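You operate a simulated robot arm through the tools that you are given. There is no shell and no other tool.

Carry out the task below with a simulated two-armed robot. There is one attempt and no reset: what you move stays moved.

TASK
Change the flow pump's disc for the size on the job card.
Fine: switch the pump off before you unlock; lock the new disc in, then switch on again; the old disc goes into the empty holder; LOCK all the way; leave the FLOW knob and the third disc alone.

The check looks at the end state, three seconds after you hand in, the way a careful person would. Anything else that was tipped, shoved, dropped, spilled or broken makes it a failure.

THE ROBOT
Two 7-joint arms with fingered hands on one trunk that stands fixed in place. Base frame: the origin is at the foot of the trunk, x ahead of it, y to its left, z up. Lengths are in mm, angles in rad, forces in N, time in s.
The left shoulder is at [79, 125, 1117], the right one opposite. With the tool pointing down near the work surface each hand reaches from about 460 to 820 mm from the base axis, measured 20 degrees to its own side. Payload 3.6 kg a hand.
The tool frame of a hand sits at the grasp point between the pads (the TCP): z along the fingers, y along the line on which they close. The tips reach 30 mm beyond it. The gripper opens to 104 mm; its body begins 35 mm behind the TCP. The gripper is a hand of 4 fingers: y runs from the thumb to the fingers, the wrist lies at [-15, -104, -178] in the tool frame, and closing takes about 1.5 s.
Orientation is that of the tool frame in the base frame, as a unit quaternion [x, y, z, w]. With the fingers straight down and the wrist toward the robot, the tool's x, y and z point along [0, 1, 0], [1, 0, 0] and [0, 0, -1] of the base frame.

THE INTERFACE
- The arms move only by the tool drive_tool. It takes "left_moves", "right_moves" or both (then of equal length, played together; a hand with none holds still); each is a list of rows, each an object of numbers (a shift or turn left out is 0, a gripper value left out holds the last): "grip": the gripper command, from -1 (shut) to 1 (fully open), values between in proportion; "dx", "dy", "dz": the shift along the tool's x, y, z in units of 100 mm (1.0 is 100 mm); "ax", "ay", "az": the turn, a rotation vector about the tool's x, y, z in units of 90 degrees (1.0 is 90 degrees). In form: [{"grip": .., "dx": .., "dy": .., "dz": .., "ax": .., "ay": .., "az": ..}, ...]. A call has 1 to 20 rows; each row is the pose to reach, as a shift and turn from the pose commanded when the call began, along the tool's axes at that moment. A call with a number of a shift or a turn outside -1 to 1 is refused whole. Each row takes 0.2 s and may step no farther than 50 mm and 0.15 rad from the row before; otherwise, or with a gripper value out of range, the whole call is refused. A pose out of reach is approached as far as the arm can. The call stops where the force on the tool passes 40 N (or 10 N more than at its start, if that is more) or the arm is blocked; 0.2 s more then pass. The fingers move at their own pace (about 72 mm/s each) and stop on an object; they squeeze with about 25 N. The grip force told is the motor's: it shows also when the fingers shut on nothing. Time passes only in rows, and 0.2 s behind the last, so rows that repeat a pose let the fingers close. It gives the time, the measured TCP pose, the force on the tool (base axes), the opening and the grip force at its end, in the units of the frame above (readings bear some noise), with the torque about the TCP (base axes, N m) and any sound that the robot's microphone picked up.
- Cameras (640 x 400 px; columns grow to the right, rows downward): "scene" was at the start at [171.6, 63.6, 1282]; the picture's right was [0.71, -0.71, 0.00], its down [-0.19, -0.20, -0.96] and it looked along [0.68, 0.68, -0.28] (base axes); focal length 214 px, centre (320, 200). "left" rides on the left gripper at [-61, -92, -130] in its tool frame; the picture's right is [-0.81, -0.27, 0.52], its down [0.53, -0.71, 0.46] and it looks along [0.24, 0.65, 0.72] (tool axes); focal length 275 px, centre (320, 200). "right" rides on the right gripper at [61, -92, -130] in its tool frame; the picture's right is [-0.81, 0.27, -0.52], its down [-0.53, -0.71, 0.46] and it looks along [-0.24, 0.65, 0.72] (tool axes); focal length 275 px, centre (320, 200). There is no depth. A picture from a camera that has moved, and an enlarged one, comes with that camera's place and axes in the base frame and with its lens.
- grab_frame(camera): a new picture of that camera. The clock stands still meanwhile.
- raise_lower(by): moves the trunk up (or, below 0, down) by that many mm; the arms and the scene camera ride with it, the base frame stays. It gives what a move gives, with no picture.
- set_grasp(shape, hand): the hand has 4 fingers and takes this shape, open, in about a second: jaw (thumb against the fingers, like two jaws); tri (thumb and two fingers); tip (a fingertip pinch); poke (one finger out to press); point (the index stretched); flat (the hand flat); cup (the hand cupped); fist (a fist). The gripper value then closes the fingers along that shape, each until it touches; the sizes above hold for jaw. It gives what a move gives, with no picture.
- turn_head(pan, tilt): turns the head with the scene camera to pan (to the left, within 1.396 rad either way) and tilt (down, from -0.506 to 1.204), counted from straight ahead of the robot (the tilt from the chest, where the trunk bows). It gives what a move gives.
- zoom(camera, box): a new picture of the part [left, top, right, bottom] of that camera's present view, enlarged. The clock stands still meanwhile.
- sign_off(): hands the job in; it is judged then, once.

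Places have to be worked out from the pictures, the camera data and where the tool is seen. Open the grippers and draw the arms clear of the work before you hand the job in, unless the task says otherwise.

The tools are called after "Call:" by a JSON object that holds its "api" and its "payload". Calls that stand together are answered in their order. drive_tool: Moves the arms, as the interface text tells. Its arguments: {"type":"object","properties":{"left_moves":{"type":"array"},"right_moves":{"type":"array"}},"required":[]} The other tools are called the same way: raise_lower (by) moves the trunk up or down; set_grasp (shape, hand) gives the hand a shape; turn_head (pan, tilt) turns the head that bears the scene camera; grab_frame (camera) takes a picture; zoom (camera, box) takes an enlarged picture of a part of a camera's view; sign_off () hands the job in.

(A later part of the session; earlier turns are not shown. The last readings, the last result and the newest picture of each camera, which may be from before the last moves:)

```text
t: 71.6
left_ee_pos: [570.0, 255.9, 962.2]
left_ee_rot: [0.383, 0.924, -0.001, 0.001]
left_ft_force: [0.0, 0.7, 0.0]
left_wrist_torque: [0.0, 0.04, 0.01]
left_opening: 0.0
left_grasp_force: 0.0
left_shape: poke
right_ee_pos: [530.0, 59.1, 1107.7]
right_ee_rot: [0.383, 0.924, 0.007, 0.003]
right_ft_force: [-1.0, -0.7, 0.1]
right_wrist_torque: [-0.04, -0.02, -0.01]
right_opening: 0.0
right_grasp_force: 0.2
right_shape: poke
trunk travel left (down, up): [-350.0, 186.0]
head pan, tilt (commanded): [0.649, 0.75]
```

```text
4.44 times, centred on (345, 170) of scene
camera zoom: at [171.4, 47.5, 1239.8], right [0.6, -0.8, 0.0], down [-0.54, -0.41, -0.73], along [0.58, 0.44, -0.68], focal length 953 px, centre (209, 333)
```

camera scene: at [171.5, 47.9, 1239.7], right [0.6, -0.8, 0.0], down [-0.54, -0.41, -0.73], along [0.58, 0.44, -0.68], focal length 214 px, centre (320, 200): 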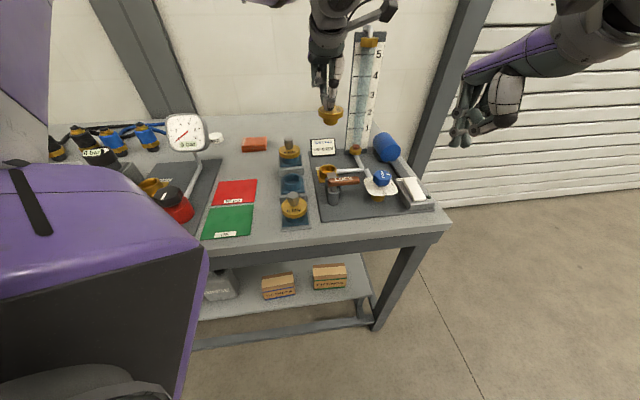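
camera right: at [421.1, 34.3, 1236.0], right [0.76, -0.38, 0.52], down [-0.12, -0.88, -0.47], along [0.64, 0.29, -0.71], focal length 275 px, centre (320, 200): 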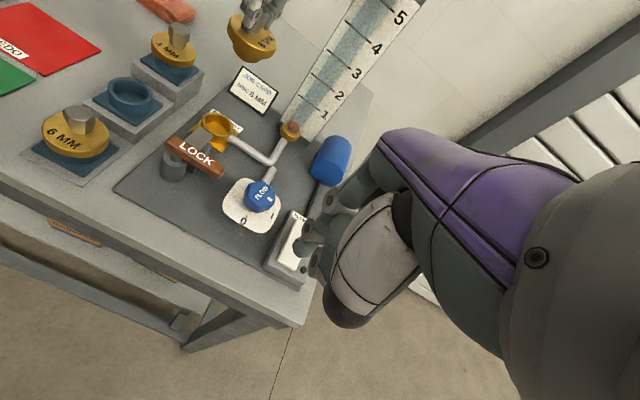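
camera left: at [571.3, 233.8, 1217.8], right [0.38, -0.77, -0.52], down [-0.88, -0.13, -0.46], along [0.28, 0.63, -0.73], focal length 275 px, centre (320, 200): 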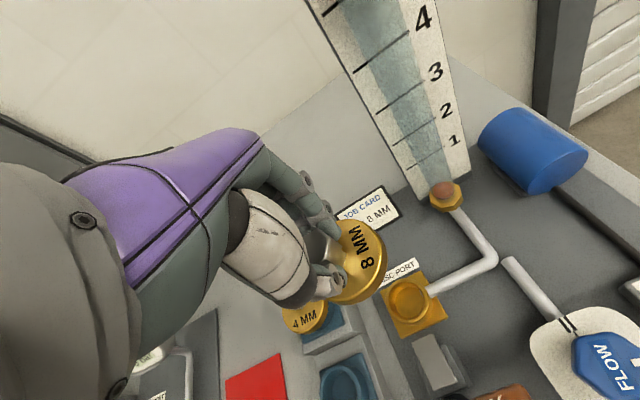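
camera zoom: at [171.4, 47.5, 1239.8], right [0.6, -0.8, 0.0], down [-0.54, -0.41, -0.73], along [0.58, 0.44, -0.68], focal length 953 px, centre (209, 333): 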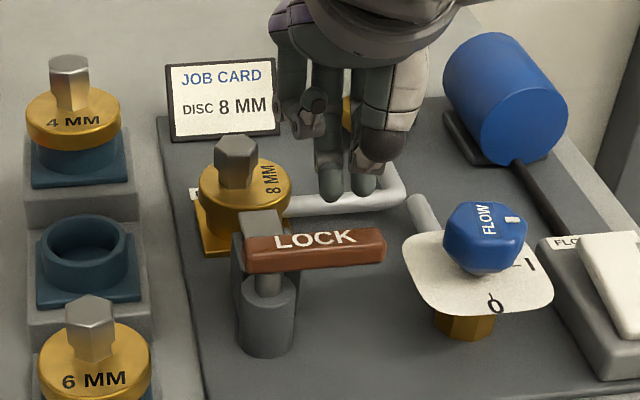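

Clearances look fine: the tips come down on the disc side of the handle and clear of the FLOW plate. I lower to handle height.

Call:
{"api": "drive_tool", "payload": {"left_moves": [{"dz": 0.08}, {"dz": 0.15}, {"dz": 0.22}, {"dz": 0.22}]}}

Call:
{"api": "zoom", "payload": {"camera": "left", "box": [260, 140, 440, 320]}}

Call:
{"api": "zoom", "payload": {"camera": "scene", "box": [310, 145, 380, 215]}}

```text
t: 72.6
left_ee_pos: [570.5, 255.2, 939.6]
left_ee_rot: [0.382, 0.924, 0.0, 0.001]
left_ft_force: [0.1, -0.3, -0.5]
left_wrist_torque: [0.0, -0.01, 0.02]
left_opening: 0.0
left_grasp_force: 0.1
left_shape: poke
right_ee_pos: [530.5, 57.9, 1107.3]
right_ee_rot: [0.382, 0.924, 0.007, 0.004]
right_ft_force: [0.6, 0.0, 0.5]
right_wrist_torque: [0.02, 0.0, 0.02]
right_opening: 0.0
right_grasp_force: 0.0
right_shape: poke
trunk travel left (down, up): [-350.0, 186.0]
head pan, tilt (commanded): [0.649, 0.75]
```

```text
2.22 times, centred on (350, 230) of left
camera zoom: at [549.2, 147.2, 1071.0], right [0.38, -0.77, -0.52], down [-0.88, -0.13, -0.46], along [0.28, 0.63, -0.73], focal length 612 px, centre (253, 133)
```

zoom: 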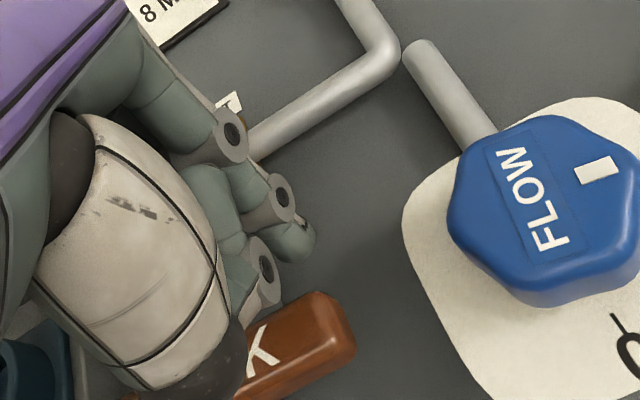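

```text
5.71 times, centred on (345, 180) of scene
camera zoom: at [171.6, 47.6, 1239.7], right [0.6, -0.8, 0.0], down [-0.54, -0.41, -0.73], along [0.58, 0.44, -0.68], focal length 1226 px, centre (177, 314)
```

zoom: 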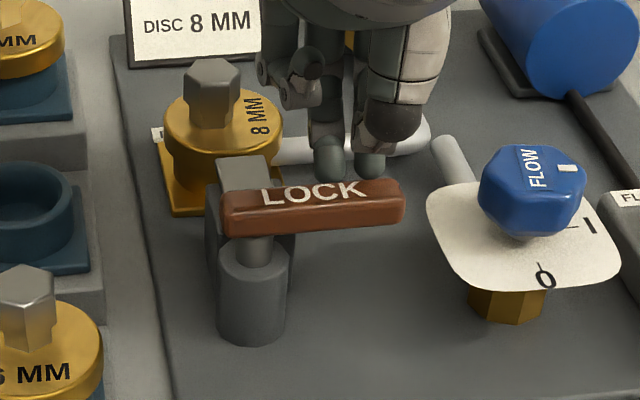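

The tips are behind the handle. I swing it back toward LOCK along its arc in small steps, first to about half way.

Call:
{"api": "drive_tool", "payload": {"left_moves": [{"dy": -0.08}, {"dy": -0.14}, {"dy": -0.19, "dx": -0.015}, {"dy": -0.24, "dx": -0.03}, {"dy": -0.295, "dx": -0.033}, {"dy": -0.35, "dx": -0.035}, {"dy": -0.4, "dx": -0.025}, {"dy": -0.45, "dx": -0.012}]}}

Call:
{"api": "zoom", "payload": {"camera": "left", "box": [230, 120, 430, 320]}}

Call:
{"api": "zoom", "payload": {"camera": "scene", "box": [300, 145, 370, 215]}}

```text
t: 74.4
left_ee_pos: [539.4, 223.3, 940.7]
left_ee_rot: [0.383, 0.924, -0.001, 0.001]
left_ft_force: [-0.3, 0.0, 0.1]
left_wrist_torque: [0.02, 0.01, -0.01]
left_opening: 0.2
left_grasp_force: 0.0
left_shape: poke
right_ee_pos: [531.2, 58.9, 1106.8]
right_ee_rot: [0.383, 0.924, 0.006, 0.004]
right_ft_force: [-0.3, -0.7, 0.0]
right_wrist_torque: [0.03, -0.02, 0.02]
right_opening: 0.3
right_grasp_force: 0.1
right_shape: poke
trunk travel left (down, up): [-350.0, 186.0]
head pan, tilt (commanded): [0.649, 0.75]
```

```text
2.00 times, centred on (330, 220) of left
camera zoom: at [518.0, 114.6, 1071.5], right [0.38, -0.77, -0.52], down [-0.88, -0.13, -0.46], along [0.28, 0.63, -0.73], focal length 551 px, centre (300, 160)
```

zoom: 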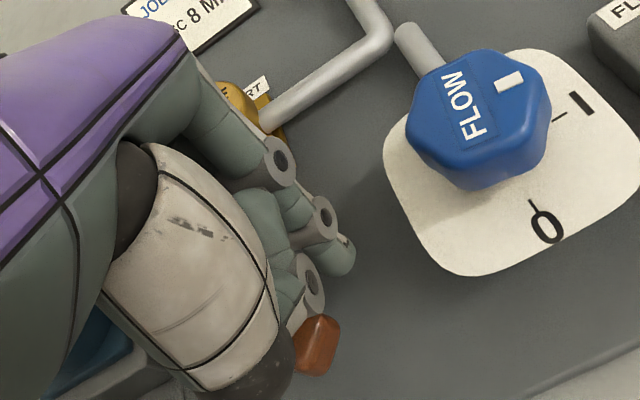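

```text
5.71 times, centred on (335, 180) of scene
camera zoom: at [171.7, 47.6, 1239.7], right [0.6, -0.8, 0.0], down [-0.54, -0.41, -0.73], along [0.58, 0.44, -0.68], focal length 1226 px, centre (234, 314)
```

zoom: 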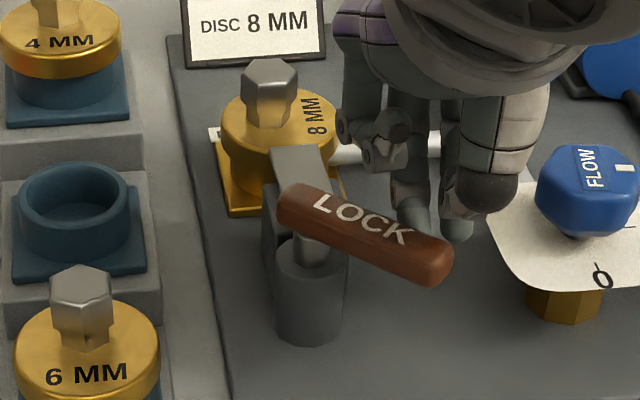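

The lever follows the finger freely. I continue around the arc toward the fully locked position.

Call:
{"api": "drive_tool", "payload": {"left_moves": [{"dy": -0.05, "dx": 0.02}, {"dy": -0.1, "dx": 0.045}, {"dy": -0.14, "dx": 0.08}, {"dy": -0.18, "dx": 0.12}, {"dy": -0.21, "dx": 0.16}, {"dy": -0.235, "dx": 0.2}]}}

Call:
{"api": "zoom", "payload": {"camera": "left", "box": [230, 120, 430, 320]}}

Call:
{"api": "zoom", "payload": {"camera": "scene", "box": [300, 145, 370, 215]}}

```text
t: 75.8
left_ee_pos: [508.4, 221.3, 939.5]
left_ee_rot: [0.383, 0.924, 0.0, 0.002]
left_ft_force: [0.7, 0.8, -0.5]
left_wrist_torque: [0.0, -0.02, -0.02]
left_opening: 0.0
left_grasp_force: 0.0
left_shape: poke
right_ee_pos: [530.5, 59.6, 1107.3]
right_ee_rot: [0.382, 0.924, 0.006, 0.004]
right_ft_force: [0.1, -0.2, 0.1]
right_wrist_torque: [0.04, -0.01, 0.0]
right_opening: 0.0
right_grasp_force: 0.0
right_shape: poke
trunk travel left (down, up): [-350.0, 186.0]
head pan, tilt (commanded): [0.649, 0.75]
```

```text
2.00 times, centred on (330, 220) of left
camera zoom: at [487.0, 112.3, 1071.0], right [0.38, -0.77, -0.52], down [-0.88, -0.13, -0.46], along [0.28, 0.63, -0.72], focal length 551 px, centre (300, 160)
```

zoom: 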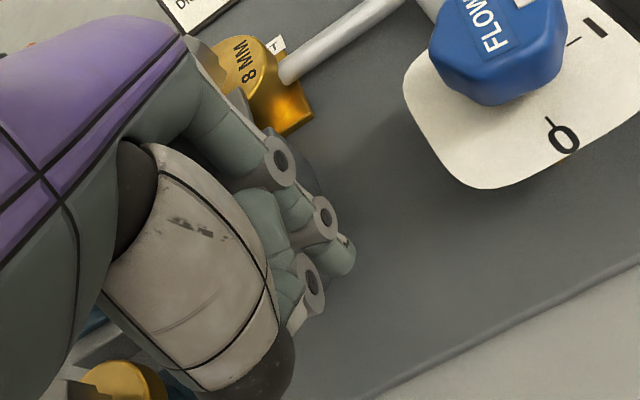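

```text
5.71 times, centred on (335, 180) of scene
camera zoom: at [171.6, 47.6, 1239.7], right [0.6, -0.8, 0.0], down [-0.54, -0.41, -0.73], along [0.58, 0.44, -0.68], focal length 1226 px, centre (234, 314)
```

zoom: 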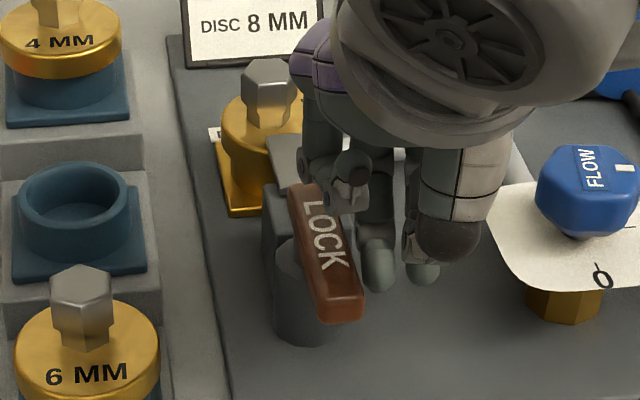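

The handle is nearly back in line. I press it on to its stop in 2 mm steps, watching the force.

Call:
{"api": "drive_tool", "payload": {"left_moves": [{"dx": 0.02}, {"dx": 0.04}, {"dx": 0.06}, {"dx": 0.08}]}}

Call:
{"api": "zoom", "payload": {"camera": "scene", "box": [300, 145, 370, 215]}}

Call:
{"api": "zoom", "payload": {"camera": "left", "box": [230, 120, 430, 320]}}

```text
t: 76.8
left_ee_pos: [502.8, 225.2, 941.3]
left_ee_rot: [0.383, 0.924, 0.0, 0.001]
left_ft_force: [7.9, -8.9, -0.2]
left_wrist_torque: [-0.16, -0.14, -0.11]
left_opening: 0.1
left_grasp_force: 0.0
left_shape: poke
right_ee_pos: [531.7, 57.4, 1107.3]
right_ee_rot: [0.383, 0.924, 0.007, 0.003]
right_ft_force: [0.0, 0.0, -0.6]
right_wrist_torque: [-0.03, 0.02, 0.0]
right_opening: 0.0
right_grasp_force: 0.0
right_shape: poke
trunk travel left (down, up): [-350.0, 186.0]
head pan, tilt (commanded): [0.649, 0.75]
```

```text
5.71 times, centred on (335, 180) of scene
camera zoom: at [172.6, 46.6, 1239.6], right [0.6, -0.8, 0.0], down [-0.54, -0.41, -0.73], along [0.58, 0.44, -0.68], focal length 1226 px, centre (234, 314)
```

zoom: 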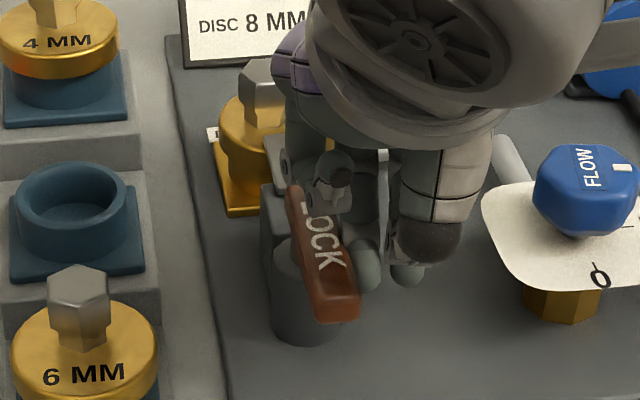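

```text
2.00 times, centred on (330, 220) of left
camera zoom: at [482.4, 116.2, 1071.3], right [0.38, -0.77, -0.51], down [-0.88, -0.13, -0.46], along [0.29, 0.63, -0.73], focal length 551 px, centre (300, 160)
```

zoom: 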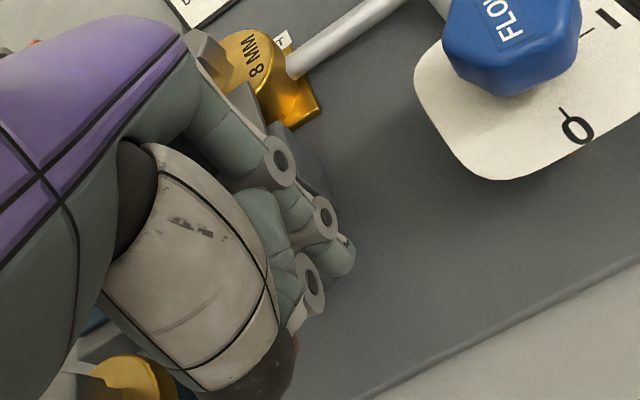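

The handle resists with about 12 N. I press a little further to be sure it is locked all the way.

Call:
{"api": "drive_tool", "payload": {"left_moves": [{"dx": 0.02}, {"dx": 0.04}, {"dx": 0.055}, {"dx": 0.055}]}}

Call:
{"api": "zoom", "payload": {"camera": "scene", "box": [300, 145, 370, 215]}}

```text
t: 77.8
left_ee_pos: [504.0, 225.4, 941.7]
left_ee_rot: [0.385, 0.923, -0.002, 0.003]
left_ft_force: [20.6, -24.8, 2.4]
left_wrist_torque: [-0.42, -0.37, -0.25]
left_opening: 0.0
left_grasp_force: 0.0
left_shape: poke
right_ee_pos: [531.6, 57.0, 1106.3]
right_ee_rot: [0.382, 0.924, 0.008, 0.002]
right_ft_force: [0.1, -1.1, 0.7]
right_wrist_torque: [0.0, 0.01, 0.02]
right_opening: 0.0
right_grasp_force: 0.1
right_shape: poke
trunk travel left (down, up): [-350.0, 186.0]
head pan, tilt (commanded): [0.649, 0.75]
```

```text
5.71 times, centred on (335, 180) of scene
camera zoom: at [174.0, 44.7, 1239.5], right [0.6, -0.8, 0.0], down [-0.54, -0.41, -0.73], along [0.58, 0.44, -0.68], focal length 1226 px, centre (234, 314)
```

zoom: 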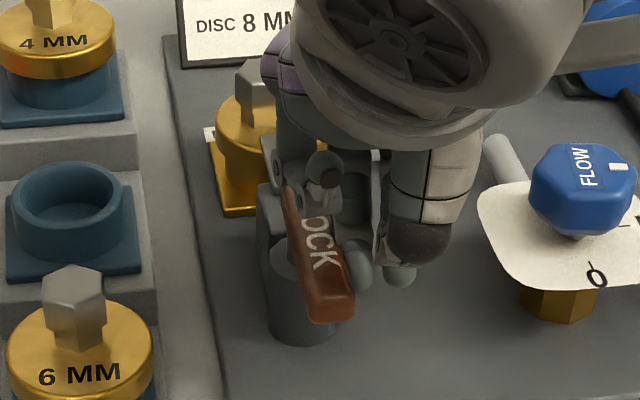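

At 32 N the handle no longer moves, so it is against its stop. I back the finger off to the right, lift clear and inspect the lock.

Call:
{"api": "drive_tool", "payload": {"left_moves": [{"dx": -0.1}, {"dx": -0.22}, {"dx": -0.25, "dz": -0.3}, {"dx": -0.25, "dz": -0.65}, {"dx": -0.25, "dz": -1.0}, {"dx": -0.25, "dz": -1.0}]}}

Call:
{"api": "drive_tool", "payload": {"left_moves": [{"dz": -0.25, "dx": 0.25, "dy": -0.1}, {"dz": -0.5, "dx": 0.5, "dy": -0.2}, {"dz": -0.75, "dx": 0.75, "dy": -0.3}, {"dz": -0.9, "dx": 0.98, "dy": -0.4}, {"dz": -0.9, "dx": 0.98, "dy": -0.4}]}}

Call:
{"api": "zoom", "payload": {"camera": "right", "box": [130, 60, 270, 190]}}

Call:
{"api": "zoom", "payload": {"camera": "scene", "box": [290, 140, 370, 220]}}

Call:
{"api": "grab_frame", "payload": {"camera": "left"}}

```text
t: 79.2
left_ee_pos: [517.1, 212.3, 1041.6]
left_ee_rot: [0.383, 0.924, 0.0, 0.0]
left_ft_force: [0.6, 0.0, -0.2]
left_wrist_torque: [-0.01, 0.02, -0.01]
left_opening: 0.0
left_grasp_force: 0.1
left_shape: poke
right_ee_pos: [530.5, 59.6, 1106.3]
right_ee_rot: [0.383, 0.924, 0.007, 0.003]
right_ft_force: [-0.7, 1.3, -0.1]
right_wrist_torque: [0.02, -0.02, 0.02]
right_opening: 0.0
right_grasp_force: 0.1
right_shape: poke
trunk travel left (down, up): [-350.0, 186.0]
head pan, tilt (commanded): [0.649, 0.75]
```

```text
t: 80.4
left_ee_pos: [419.7, 254.5, 1130.3]
left_ee_rot: [0.383, 0.924, 0.0, 0.001]
left_ft_force: [0.4, 0.7, 0.0]
left_wrist_torque: [0.02, -0.01, 0.0]
left_opening: 0.1
left_grasp_force: 0.0
left_shape: poke
right_ee_pos: [531.4, 58.5, 1106.3]
right_ee_rot: [0.382, 0.924, 0.006, 0.003]
right_ft_force: [-0.2, -0.6, 0.0]
right_wrist_torque: [0.03, -0.02, -0.01]
right_opening: 0.0
right_grasp_force: 0.1
right_shape: poke
trunk travel left (down, up): [-350.0, 186.0]
head pan, tilt (commanded): [0.649, 0.75]
```

```text
3.08 times, centred on (200, 125) of right
camera zoom: at [421.5, 34.0, 1235.8], right [0.76, -0.38, 0.52], down [-0.12, -0.88, -0.47], along [0.64, 0.29, -0.71], focal length 847 px, centre (689, 431)
```

zoom: 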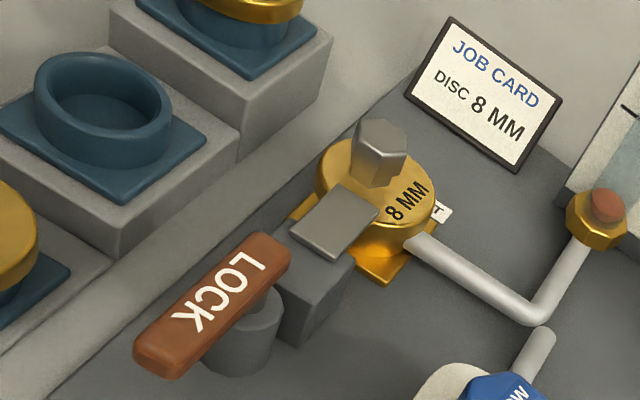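

```text
5.00 times, centred on (330, 180) of scene
camera zoom: at [172.0, 47.5, 1239.6], right [0.6, -0.8, 0.0], down [-0.54, -0.41, -0.73], along [0.58, 0.44, -0.68], focal length 1072 px, centre (270, 300)
```

zoom: 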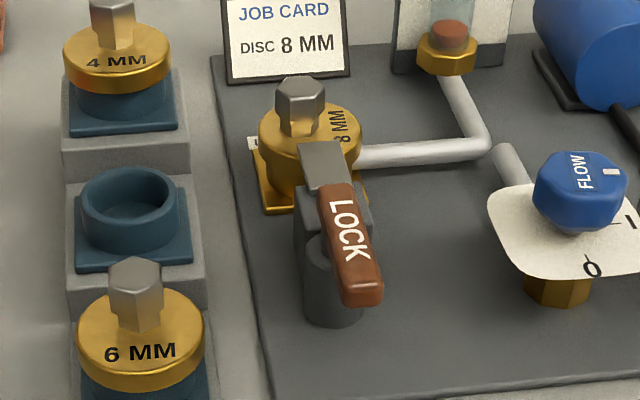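

```text
taken
camera left: at [397.9, 145.4, 1260.5], right [0.38, -0.77, -0.52], down [-0.88, -0.13, -0.46], along [0.28, 0.63, -0.73], focal length 275 px, centre (320, 200)
```

left: 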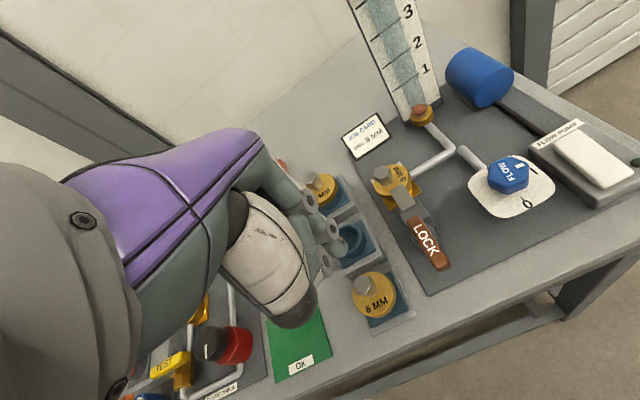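

The lever and tongue look back in the locked position. I take the same enlarged view as before unlocking to compare exactly.

Call:
{"api": "zoom", "payload": {"camera": "right", "box": [120, 85, 260, 195]}}

Call:
{"api": "zoom", "payload": {"camera": "left", "box": [360, 150, 460, 280]}}

```text
3.64 times, centred on (190, 140) of right
camera zoom: at [421.5, 34.0, 1235.8], right [0.76, -0.38, 0.52], down [-0.12, -0.88, -0.47], along [0.64, 0.29, -0.71], focal length 1001 px, centre (793, 418)
```

zoom: 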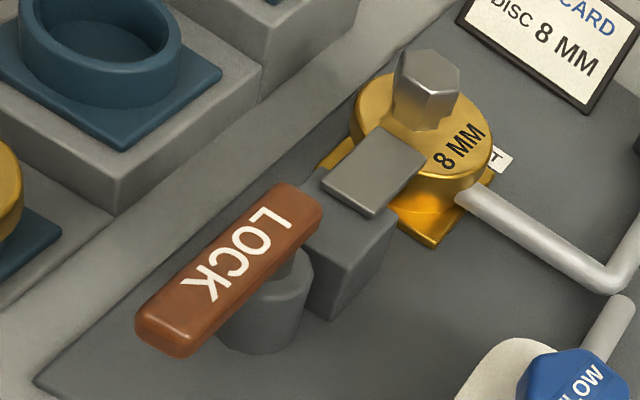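

```text
3.08 times, centred on (410, 215) of left
camera zoom: at [397.9, 145.4, 1260.5], right [0.38, -0.77, -0.52], down [-0.88, -0.13, -0.46], along [0.28, 0.63, -0.73], focal length 847 px, centre (43, 154)
```

zoom: 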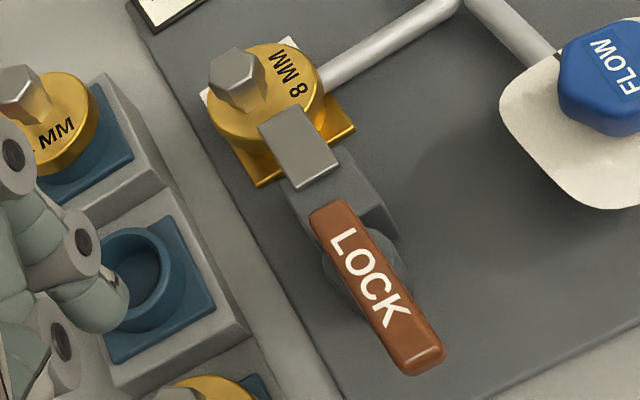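

The lever matches its original locked pose exactly. Now I bring the right hand over the raised far end of the rocker, near [671, 131], to switch the pump on.

Call:
{"api": "drive_tool", "payload": {"right_moves": [{"dx": -0.12, "dy": 0.24}, {"dx": -0.24, "dy": 0.48}, {"dx": -0.36, "dy": 0.72}, {"dx": -0.47, "dy": 0.96}, {"dx": -0.47, "dy": 0.96}]}}

Call:
{"api": "drive_tool", "payload": {"right_moves": [{"dy": 0.2, "dz": 0.15}, {"dy": 0.4, "dz": 0.4}, {"dy": 0.48, "dz": 0.7}, {"dy": 0.48, "dz": 1.0}, {"dy": 0.48, "dz": 1.0}]}}

Call:
{"api": "grab_frame", "payload": {"camera": "right"}}

Call:
{"api": "turn_head", "payload": {"pan": 0.3, "tilt": 0.6}}

Call:
{"api": "zoom", "payload": {"camera": "scene", "box": [290, 120, 410, 240]}}

Call:
{"api": "grab_frame", "payload": {"camera": "left"}}

```text
t: 81.6
left_ee_pos: [419.0, 254.9, 1129.6]
left_ee_rot: [0.382, 0.924, 0.0, 0.002]
left_ft_force: [-0.5, -0.4, 0.5]
left_wrist_torque: [0.02, -0.02, 0.01]
left_opening: 0.0
left_grasp_force: 0.1
left_shape: poke
right_ee_pos: [631.2, 92.4, 1109.4]
right_ee_rot: [0.383, 0.924, 0.007, 0.003]
right_ft_force: [0.2, -0.3, 0.6]
right_wrist_torque: [-0.04, -0.03, 0.01]
right_opening: 0.1
right_grasp_force: 0.0
right_shape: poke
trunk travel left (down, up): [-350.0, 186.0]
head pan, tilt (commanded): [0.649, 0.75]
```

```text
t: 82.8
left_ee_pos: [420.8, 253.3, 1130.5]
left_ee_rot: [0.383, 0.924, 0.0, 0.0]
left_ft_force: [0.1, -0.1, 0.5]
left_wrist_torque: [-0.02, 0.05, -0.02]
left_opening: 0.0
left_grasp_force: 0.1
left_shape: poke
right_ee_pos: [632.9, 95.8, 1002.7]
right_ee_rot: [0.382, 0.924, 0.007, 0.002]
right_ft_force: [0.5, -1.1, -0.7]
right_wrist_torque: [0.02, -0.02, 0.03]
right_opening: 0.2
right_grasp_force: 0.0
right_shape: poke
right hand out of reach, approached as far as the arm can: row 1, 2, 3, 4, 5
trunk travel left (down, up): [-350.0, 186.0]
head pan, tilt (commanded): [0.649, 0.75]
```

```text
taken
camera right: at [523.8, 70.7, 1132.9], right [0.76, -0.39, 0.52], down [-0.12, -0.88, -0.47], along [0.64, 0.29, -0.71], focal length 275 px, centre (320, 200)
```

right: 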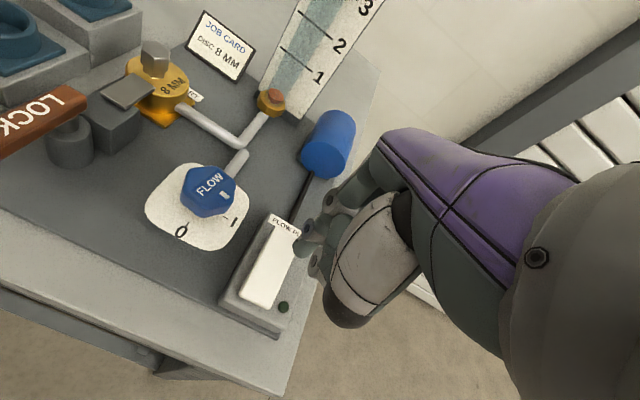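

```text
t: 83.6
left_ee_pos: [419.4, 254.2, 1130.6]
left_ee_rot: [0.382, 0.924, 0.0, 0.001]
left_ft_force: [0.1, -0.3, 0.8]
left_wrist_torque: [-0.02, 0.02, 0.0]
left_opening: 0.1
left_grasp_force: 0.1
left_shape: poke
right_ee_pos: [631.7, 96.7, 1004.1]
right_ee_rot: [0.382, 0.924, 0.006, 0.004]
right_ft_force: [0.1, 0.6, -0.5]
right_wrist_torque: [0.03, 0.02, 0.0]
right_opening: 0.0
right_grasp_force: 0.0
right_shape: poke
trunk travel left (down, up): [-350.0, 186.0]
head pan, tilt (commanded): [0.3, 0.6]
```

```text
3.33 times, centred on (350, 180) of scene
camera zoom: at [190.2, 23.5, 1252.5], right [0.3, -0.96, 0.0], down [-0.54, -0.17, -0.82], along [0.79, 0.24, -0.57], focal length 715 px, centre (220, 267)
```

zoom: 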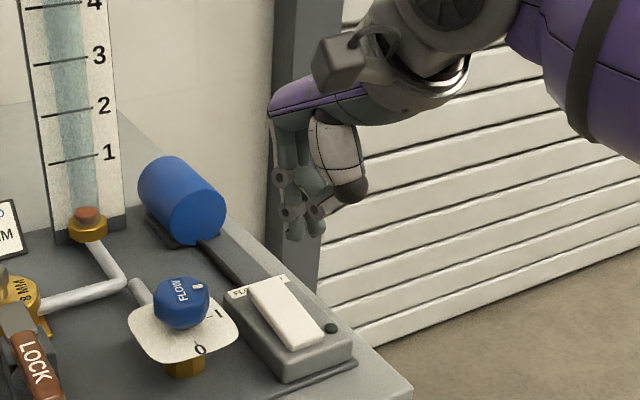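

```text
taken
camera left: at [398.1, 145.2, 1260.6], right [0.38, -0.77, -0.52], down [-0.88, -0.13, -0.46], along [0.28, 0.63, -0.72], focal length 275 px, centre (320, 200)
```

left: 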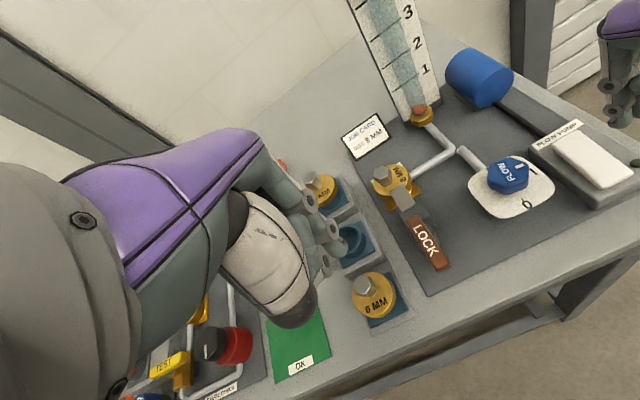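

The right hand can't reach farther with its 45° yaw. I turn the wrist about 30° back toward straight ahead, which should extend its reach.

Call:
{"api": "drive_tool", "payload": {"right_moves": [{"az": 0.08}, {"az": 0.16}, {"az": 0.25}, {"az": 0.33}, {"az": 0.33}]}}

Call:
{"api": "zoom", "payload": {"camera": "scene", "box": [290, 120, 410, 240]}}

Call:
{"api": "grab_frame", "payload": {"camera": "right"}}

```text
t: 84.8
left_ee_pos: [418.9, 253.2, 1129.9]
left_ee_rot: [0.383, 0.924, -0.001, 0.001]
left_ft_force: [0.5, 0.2, 0.1]
left_wrist_torque: [-0.01, 0.01, 0.01]
left_opening: 0.1
left_grasp_force: 0.1
left_shape: poke
right_ee_pos: [631.0, 95.6, 1003.7]
right_ee_rot: [0.607, 0.794, 0.008, 0.002]
right_ft_force: [0.5, 0.5, -0.3]
right_wrist_torque: [0.0, 0.02, 0.0]
right_opening: 0.0
right_grasp_force: 0.0
right_shape: poke
trunk travel left (down, up): [-350.0, 186.0]
head pan, tilt (commanded): [0.3, 0.6]
```

```text
3.33 times, centred on (350, 180) of scene
camera zoom: at [190.1, 23.5, 1252.6], right [0.3, -0.96, 0.0], down [-0.54, -0.17, -0.83], along [0.79, 0.24, -0.56], focal length 715 px, centre (220, 267)
```

zoom: 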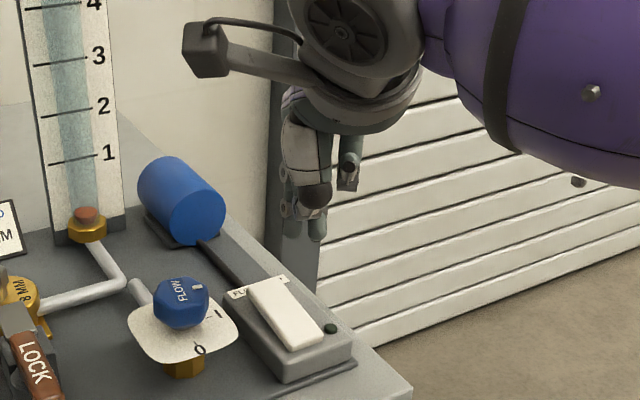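

```text
taken
camera right: at [525.8, 129.2, 1133.8], right [0.47, -0.72, 0.52], down [-0.54, -0.7, -0.47], along [0.69, -0.06, -0.72], focal length 275 px, centre (320, 200)
```

right: 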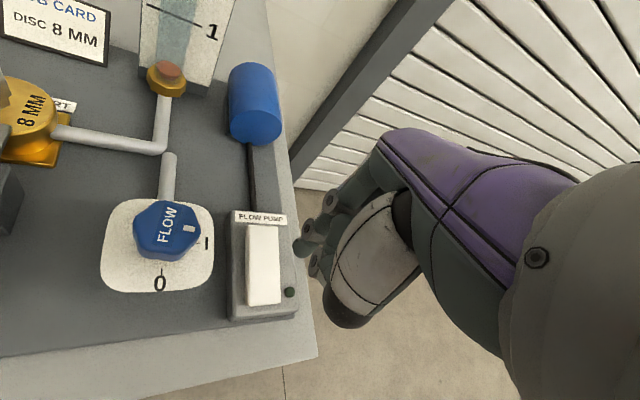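

Now the hand points more straight ahead. I try the move to the far end of the rocker again at this height.

Call:
{"api": "drive_tool", "payload": {"right_moves": [{"dx": 0.06, "dy": 0.11}, {"dx": 0.12, "dy": 0.22}, {"dx": 0.19, "dy": 0.33}, {"dx": 0.247, "dy": 0.427}, {"dx": 0.247, "dy": 0.427}]}}

Call:
{"api": "zoom", "payload": {"camera": "scene", "box": [290, 120, 410, 240]}}

Call:
{"api": "zoom", "payload": {"camera": "left", "box": [500, 60, 640, 220]}}

Call:
{"api": "grab_frame", "payload": {"camera": "right"}}

```text
t: 86.0
left_ee_pos: [419.4, 254.4, 1130.2]
left_ee_rot: [0.383, 0.924, 0.0, 0.001]
left_ft_force: [0.3, -0.8, 0.2]
left_wrist_torque: [0.0, 0.0, 0.02]
left_opening: 0.0
left_grasp_force: 0.1
left_shape: poke
right_ee_pos: [666.0, 134.0, 1004.3]
right_ee_rot: [0.607, 0.795, 0.008, 0.002]
right_ft_force: [-0.2, 0.1, -0.4]
right_wrist_torque: [-0.03, -0.04, 0.02]
right_opening: 0.1
right_grasp_force: 0.0
right_shape: poke
trunk travel left (down, up): [-350.0, 186.0]
head pan, tilt (commanded): [0.3, 0.6]
```

```text
3.33 times, centred on (350, 180) of scene
camera zoom: at [190.0, 23.6, 1252.6], right [0.3, -0.96, 0.0], down [-0.54, -0.17, -0.83], along [0.79, 0.24, -0.56], focal length 715 px, centre (220, 267)
```

zoom: 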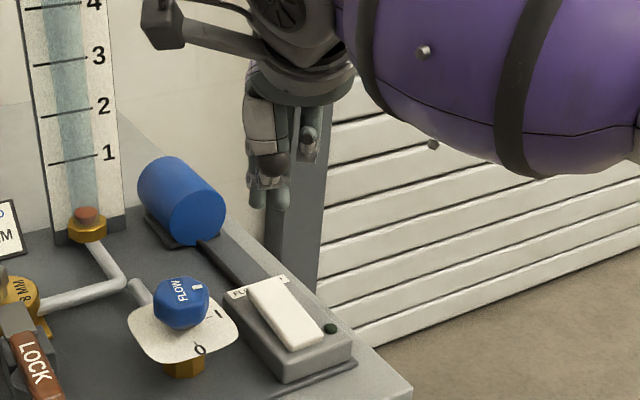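

```text
2.50 times, centred on (570, 140) of left
camera zoom: at [397.8, 145.3, 1260.7], right [0.38, -0.77, -0.52], down [-0.88, -0.13, -0.46], along [0.28, 0.63, -0.72], focal length 688 px, centre (-305, 350)
```

zoom: 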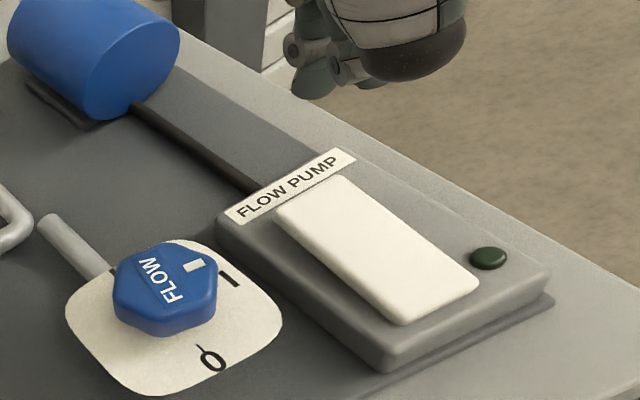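

```text
taken
camera right: at [560.4, 164.4, 1133.8], right [0.47, -0.71, 0.52], down [-0.54, -0.7, -0.47], along [0.69, -0.06, -0.72], focal length 275 px, centre (320, 200)
```

right: 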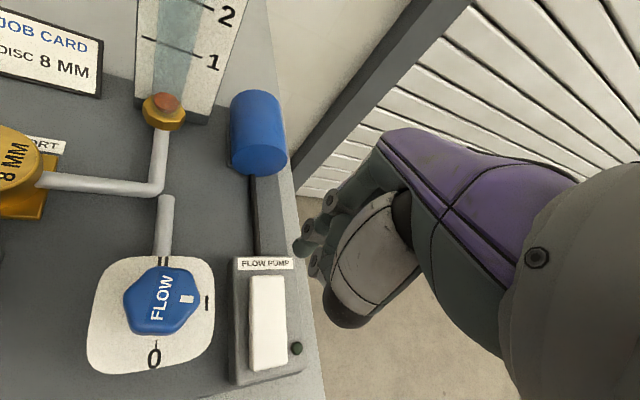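

The far end is reachable now. From two views I place the two tips about 9 mm left of the rocker's centre line, so I shift right and lower to just above the rocker.

Call:
{"api": "drive_tool", "payload": {"right_moves": [{"dx": -0.045, "dy": 0.014, "dz": 0.15}, {"dx": -0.088, "dy": 0.028, "dz": 0.35}, {"dx": -0.088, "dy": 0.028, "dz": 0.55}, {"dx": -0.088, "dy": 0.028, "dz": 0.55}]}}

Call:
{"api": "zoom", "payload": {"camera": "scene", "box": [310, 140, 380, 220]}}

Call:
{"api": "zoom", "payload": {"camera": "left", "box": [540, 80, 640, 200]}}

Call:
{"api": "zoom", "payload": {"camera": "right", "box": [200, 200, 400, 400]}}

```text
t: 87.0
left_ee_pos: [420.2, 253.0, 1130.3]
left_ee_rot: [0.384, 0.924, 0.0, 0.001]
left_ft_force: [-0.7, 0.7, -0.2]
left_wrist_torque: [0.01, 0.02, 0.01]
left_opening: 0.0
left_grasp_force: 0.1
left_shape: poke
right_ee_pos: [670.2, 127.0, 948.1]
right_ee_rot: [0.607, 0.795, 0.009, 0.002]
right_ft_force: [-1.0, -0.5, 0.2]
right_wrist_torque: [0.0, 0.01, 0.01]
right_opening: 0.2
right_grasp_force: 0.0
right_shape: poke
trunk travel left (down, up): [-350.0, 186.0]
head pan, tilt (commanded): [0.3, 0.6]
```

```text
5.00 times, centred on (345, 180) of scene
camera zoom: at [189.9, 23.6, 1252.6], right [0.3, -0.96, 0.0], down [-0.54, -0.17, -0.83], along [0.79, 0.24, -0.56], focal length 1072 px, centre (195, 300)
```

zoom: 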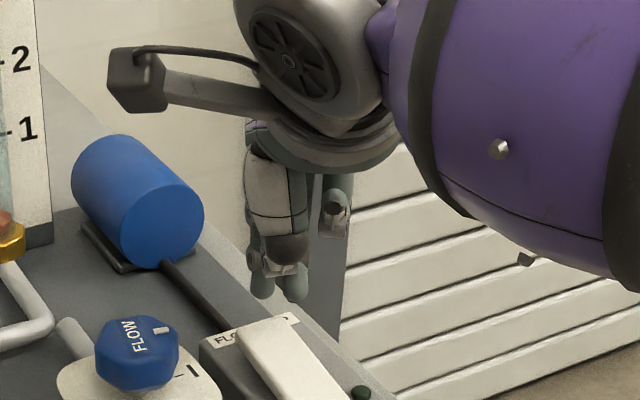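

```text
3.33 times, centred on (590, 140) of left
camera zoom: at [397.7, 145.4, 1260.7], right [0.38, -0.77, -0.52], down [-0.88, -0.13, -0.46], along [0.28, 0.63, -0.72], focal length 918 px, centre (-580, 400)
```

zoom: 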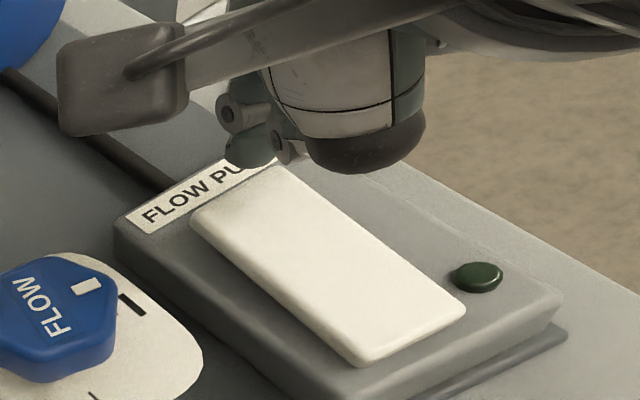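

```text
2.00 times, centred on (300, 300) of right
camera zoom: at [565.6, 157.7, 1078.6], right [0.47, -0.71, 0.52], down [-0.54, -0.7, -0.47], along [0.69, -0.06, -0.72], focal length 551 px, centre (360, 0)
```

zoom: 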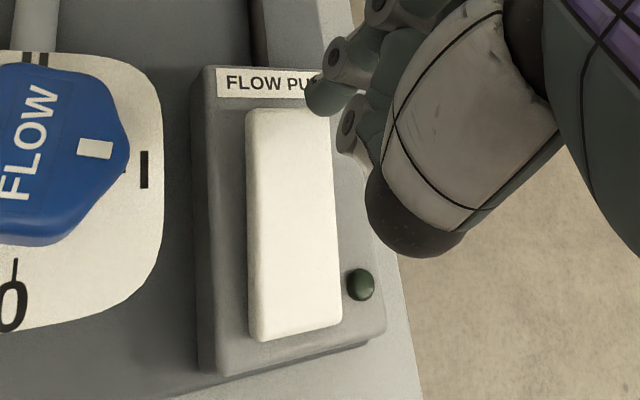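

The tips are about 23 mm above the rocker's far end. I shift a few millimetres left and back to centre them, then press slowly.

Call:
{"api": "drive_tool", "payload": {"right_moves": [{"dx": 0.023, "dy": -0.059}, {"dx": 0.023, "dy": -0.059, "dz": 0.1}, {"dx": 0.023, "dy": -0.059, "dz": 0.17}, {"dx": 0.023, "dy": -0.059, "dz": 0.2}, {"dx": 0.023, "dy": -0.059, "dz": 0.23}, {"dx": 0.023, "dy": -0.059, "dz": 0.26}, {"dx": 0.023, "dy": -0.059, "dz": 0.29}, {"dx": 0.023, "dy": -0.059, "dz": 0.32}, {"dx": 0.023, "dy": -0.059, "dz": 0.35}, {"dx": 0.023, "dy": -0.059, "dz": 0.38}]}}

Call:
{"api": "zoom", "payload": {"camera": "left", "box": [540, 80, 640, 200]}}

Call:
{"api": "zoom", "payload": {"camera": "right", "box": [200, 200, 400, 400]}}

```text
t: 89.2
left_ee_pos: [418.9, 253.1, 1130.9]
left_ee_rot: [0.382, 0.924, -0.001, 0.001]
left_ft_force: [0.0, 0.4, -0.6]
left_wrist_torque: [-0.01, 0.01, -0.01]
left_opening: 0.0
left_grasp_force: 0.0
left_shape: poke
right_ee_pos: [668.4, 128.3, 921.8]
right_ee_rot: [0.607, 0.794, 0.016, 0.006]
right_ft_force: [-1.9, 0.3, 11.6]
right_wrist_torque: [-0.15, 0.07, -0.03]
right_opening: 0.0
right_grasp_force: 0.1
right_shape: poke
trunk travel left (down, up): [-350.0, 186.0]
head pan, tilt (commanded): [0.3, 0.6]
stopped in row 10 (right hand): the force on the tool passed its limit at 41 N (the readings are from after the stop); the commanded pose is now the measured one
```

```text
3.33 times, centred on (590, 140) of left
camera zoom: at [397.0, 145.2, 1260.6], right [0.38, -0.77, -0.52], down [-0.88, -0.13, -0.46], along [0.28, 0.63, -0.72], focal length 918 px, centre (-580, 400)
```

zoom: 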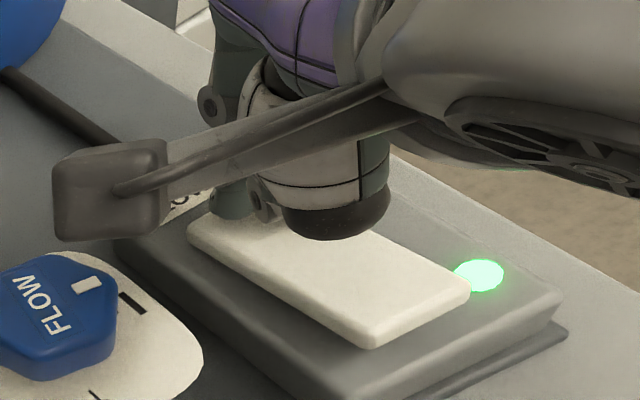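

```text
2.00 times, centred on (300, 300) of right
camera zoom: at [560.7, 158.2, 1050.0], right [0.46, -0.72, 0.52], down [-0.53, -0.69, -0.48], along [0.71, -0.05, -0.71], focal length 551 px, centre (360, 0)
```

zoom: 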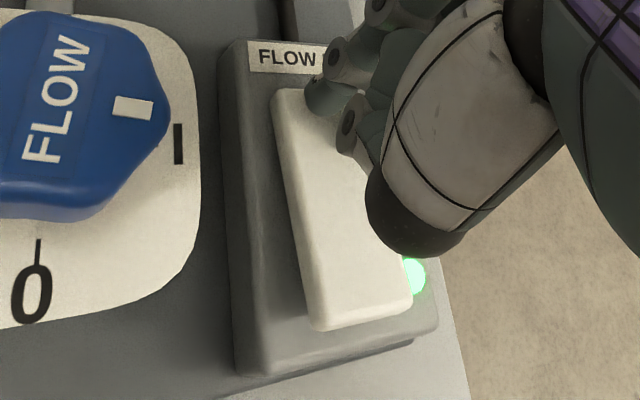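

The lamp is green again and the rocker's near end is up, so the pump is on. I lift the right finger straight off and check that it stays on.

Call:
{"api": "drive_tool", "payload": {"right_moves": [{"dz": -0.25}, {"dz": -0.5}, {"dz": -0.75}, {"dz": -1.0}, {"dz": -1.0}]}}

Call:
{"api": "grab_frame", "payload": {"camera": "left"}}

Call:
{"api": "grab_frame", "payload": {"camera": "right"}}

Call:
{"api": "grab_frame", "payload": {"camera": "scene"}}

```text
t: 90.4
left_ee_pos: [418.8, 253.8, 1130.9]
left_ee_rot: [0.383, 0.924, 0.0, 0.0]
left_ft_force: [-0.2, 0.2, -0.5]
left_wrist_torque: [-0.03, 0.03, -0.01]
left_opening: 0.0
left_grasp_force: 0.1
left_shape: poke
right_ee_pos: [667.5, 126.0, 1019.1]
right_ee_rot: [0.606, 0.795, 0.014, 0.006]
right_ft_force: [-0.1, 0.1, 0.5]
right_wrist_torque: [0.03, -0.03, 0.03]
right_opening: 0.0
right_grasp_force: 0.1
right_shape: poke
trunk travel left (down, up): [-350.0, 186.0]
head pan, tilt (commanded): [0.3, 0.6]
```

```text
taken
camera left: at [398.1, 145.4, 1260.6], right [0.38, -0.77, -0.52], down [-0.88, -0.13, -0.46], along [0.28, 0.63, -0.73], focal length 275 px, centre (320, 200)
```

left: 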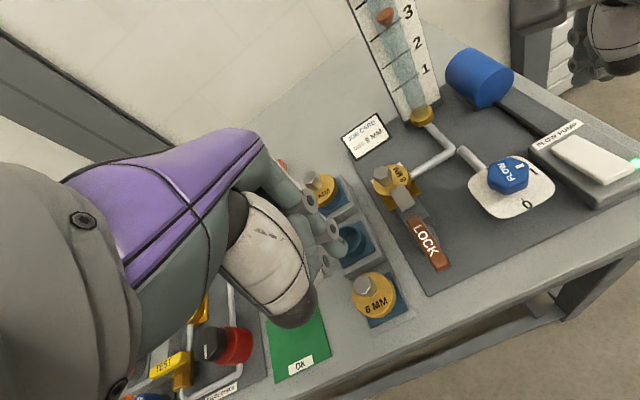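

```text
taken
camera right: at [559.4, 156.1, 1147.9], right [0.47, -0.72, 0.52], down [-0.54, -0.69, -0.48], along [0.7, -0.05, -0.71], focal length 275 px, centre (320, 200)
```

right: 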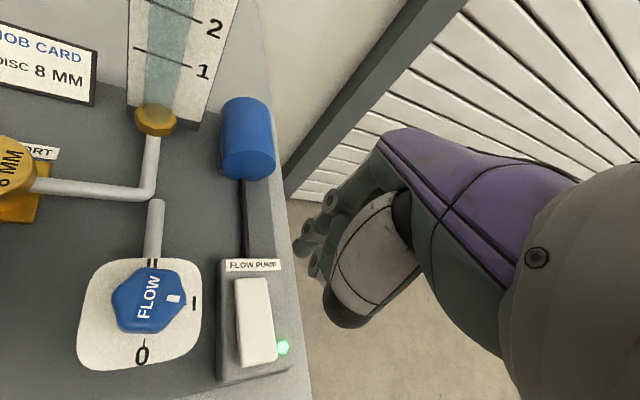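

```text
taken
camera scene: at [190.3, 23.6, 1252.5], right [0.3, -0.96, 0.0], down [-0.54, -0.17, -0.82], along [0.79, 0.24, -0.57], focal length 214 px, centre (320, 200)
```

scene: 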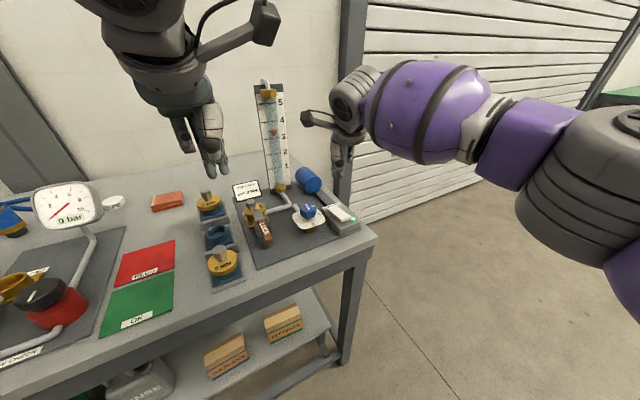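

The lamp is green, the rocker stays over and the float has risen to about 3, so water is flowing through the 8 MM disc. I draw both arms up and back, clear of the work.

Call:
{"api": "drive_tool", "payload": {"right_moves": [{"dz": -0.25, "dy": -0.05}, {"dz": -0.5, "dx": -0.05, "dy": -0.2}, {"dz": -0.75, "dx": -0.1, "dy": -0.4}, {"dz": -0.95, "dx": -0.15, "dy": -0.65}, {"dz": -0.95, "dx": -0.2, "dy": -0.9}, {"dz": -0.95, "dx": -0.2, "dy": -0.9}], "left_moves": [{"dz": -0.25, "dx": 0.05}, {"dz": -0.5, "dx": 0.2, "dy": -0.05}, {"dz": -0.7, "dx": 0.4, "dy": -0.1}, {"dz": -0.7, "dx": 0.6, "dy": -0.15}, {"dz": -0.7, "dx": 0.75, "dy": -0.2}, {"dz": -0.7, "dx": 0.75, "dy": -0.2}]}}

Call:
{"api": "drive_tool", "payload": {"right_moves": [{"dz": -0.2, "dy": -0.2}, {"dz": -0.4, "dx": -0.05, "dy": -0.4}, {"dz": -0.6, "dx": -0.1, "dy": -0.6}, {"dz": -0.8, "dx": -0.15, "dy": -0.8}, {"dz": -0.8, "dx": -0.15, "dy": -0.8}], "left_moves": [{"dz": -0.15, "dx": 0.2, "dy": -0.05}, {"dz": -0.3, "dx": 0.4, "dy": -0.1}, {"dz": -0.45, "dx": 0.55, "dy": -0.13}, {"dz": -0.6, "dx": 0.7, "dy": -0.17}, {"dz": -0.6, "dx": 0.7, "dy": -0.17}]}}

Call:
{"api": "set_grasp", "payload": {"hand": "left", "shape": "jaw"}}

Call:
{"api": "set_grasp", "payload": {"hand": "right", "shape": "jaw"}}

Call:
{"api": "turn_head", "payload": {"pan": 0.6, "tilt": 0.7}}

Call:
{"api": "grab_frame", "payload": {"camera": "scene"}}

Call:
{"api": "grab_frame", "payload": {"camera": "left"}}

Call:
{"api": "grab_frame", "payload": {"camera": "right"}}

```text
t: 91.8
left_ee_pos: [352.9, 293.4, 1199.8]
left_ee_rot: [0.382, 0.924, 0.001, 0.001]
left_ft_force: [0.8, 0.3, 0.1]
left_wrist_torque: [-0.01, -0.01, -0.01]
left_opening: 0.0
left_grasp_force: 0.1
left_shape: poke
right_ee_pos: [582.8, 81.4, 1111.8]
right_ee_rot: [0.607, 0.795, 0.013, 0.005]
right_ft_force: [-0.1, -0.2, 0.8]
right_wrist_torque: [0.01, -0.01, -0.02]
right_opening: 0.2
right_grasp_force: 0.1
right_shape: poke
trunk travel left (down, up): [-350.0, 186.0]
head pan, tilt (commanded): [0.3, 0.6]
```

```text
t: 93.0
left_ee_pos: [290.7, 330.0, 1259.6]
left_ee_rot: [0.383, 0.924, -0.001, 0.0]
left_ft_force: [0.2, -0.1, 0.2]
left_wrist_torque: [-0.01, -0.01, -0.03]
left_opening: 0.0
left_grasp_force: 0.1
left_shape: poke
right_ee_pos: [508.2, 43.3, 1188.6]
right_ee_rot: [0.607, 0.795, 0.013, 0.005]
right_ft_force: [0.7, 0.3, 0.2]
right_wrist_torque: [0.0, 0.02, 0.01]
right_opening: 0.0
right_grasp_force: 0.0
right_shape: poke
trunk travel left (down, up): [-350.0, 186.0]
head pan, tilt (commanded): [0.3, 0.6]
```

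```text
t: 93.9
left_ee_pos: [290.3, 330.5, 1261.7]
left_ee_rot: [0.382, 0.924, 0.0, 0.0]
left_ft_force: [-0.2, -0.5, -0.2]
left_wrist_torque: [-0.01, 0.0, 0.02]
left_opening: 104.3
left_grasp_force: 0.0
left_shape: jaw
right_ee_pos: [508.4, 44.4, 1189.3]
right_ee_rot: [0.607, 0.795, 0.014, 0.005]
right_ft_force: [0.2, -0.7, -0.2]
right_wrist_torque: [0.01, -0.01, 0.0]
right_opening: 0.0
right_grasp_force: 0.0
right_shape: poke
trunk travel left (down, up): [-350.0, 186.0]
head pan, tilt (commanded): [0.3, 0.6]
```

```text
t: 94.8
left_ee_pos: [290.9, 330.1, 1261.2]
left_ee_rot: [0.383, 0.924, 0.0, 0.001]
left_ft_force: [0.4, 0.3, 0.0]
left_wrist_torque: [0.03, 0.02, 0.0]
left_opening: 103.6
left_grasp_force: 0.1
left_shape: jaw
right_ee_pos: [507.3, 44.7, 1189.5]
right_ee_rot: [0.607, 0.795, 0.014, 0.006]
right_ft_force: [0.1, -0.2, -0.8]
right_wrist_torque: [-0.03, 0.0, -0.02]
right_opening: 103.9
right_grasp_force: 0.0
right_shape: jaw
trunk travel left (down, up): [-350.0, 186.0]
head pan, tilt (commanded): [0.3, 0.6]
```

```text
t: 95.6
left_ee_pos: [290.6, 329.6, 1260.3]
left_ee_rot: [0.383, 0.924, -0.001, 0.001]
left_ft_force: [-0.1, -0.9, -0.3]
left_wrist_torque: [0.0, 0.01, 0.04]
left_opening: 103.7
left_grasp_force: 0.0
left_shape: jaw
right_ee_pos: [506.8, 43.6, 1188.6]
right_ee_rot: [0.607, 0.795, 0.014, 0.005]
right_ft_force: [0.8, -0.2, -0.6]
right_wrist_torque: [0.0, -0.05, 0.02]
right_opening: 103.8
right_grasp_force: 0.0
right_shape: jaw
trunk travel left (down, up): [-350.0, 186.0]
head pan, tilt (commanded): [0.6, 0.7]
```

```text
taken
camera scene: at [175.8, 45.4, 1244.0], right [0.56, -0.83, 0.0], down [-0.53, -0.36, -0.77], along [0.63, 0.43, -0.64], focal length 214 px, centre (320, 200)
```

scene: 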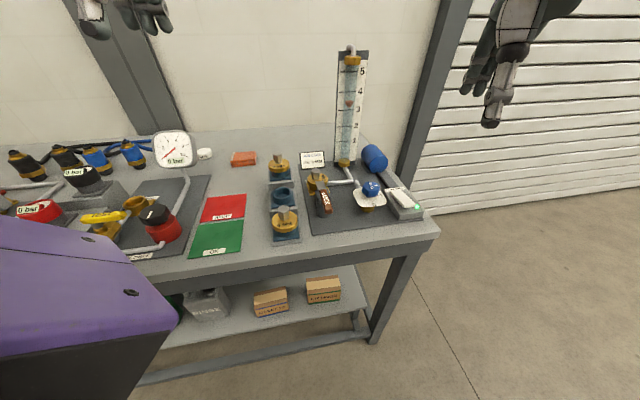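

```text
taken
camera left: at [269.4, 222.0, 1390.9], right [0.38, -0.77, -0.52], down [-0.88, -0.13, -0.46], along [0.28, 0.63, -0.73], focal length 275 px, centre (320, 200)
```

left: 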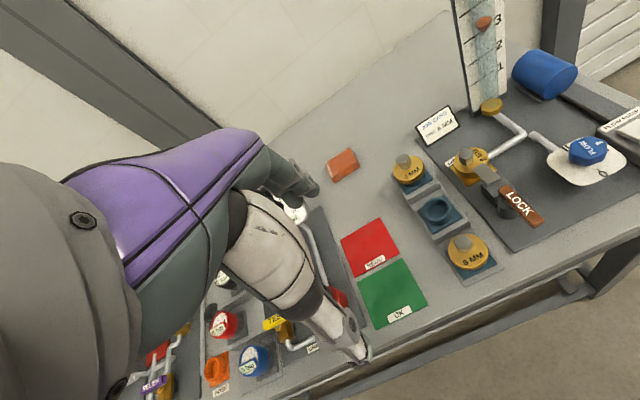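

```text
taken
camera right: at [399.7, 74.7, 1317.4], right [0.47, -0.72, 0.52], down [-0.54, -0.69, -0.48], along [0.7, -0.05, -0.71], focal length 275 px, centre (320, 200)
```

right: 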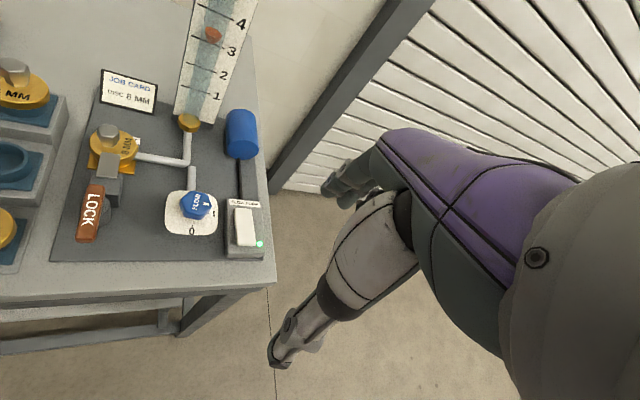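

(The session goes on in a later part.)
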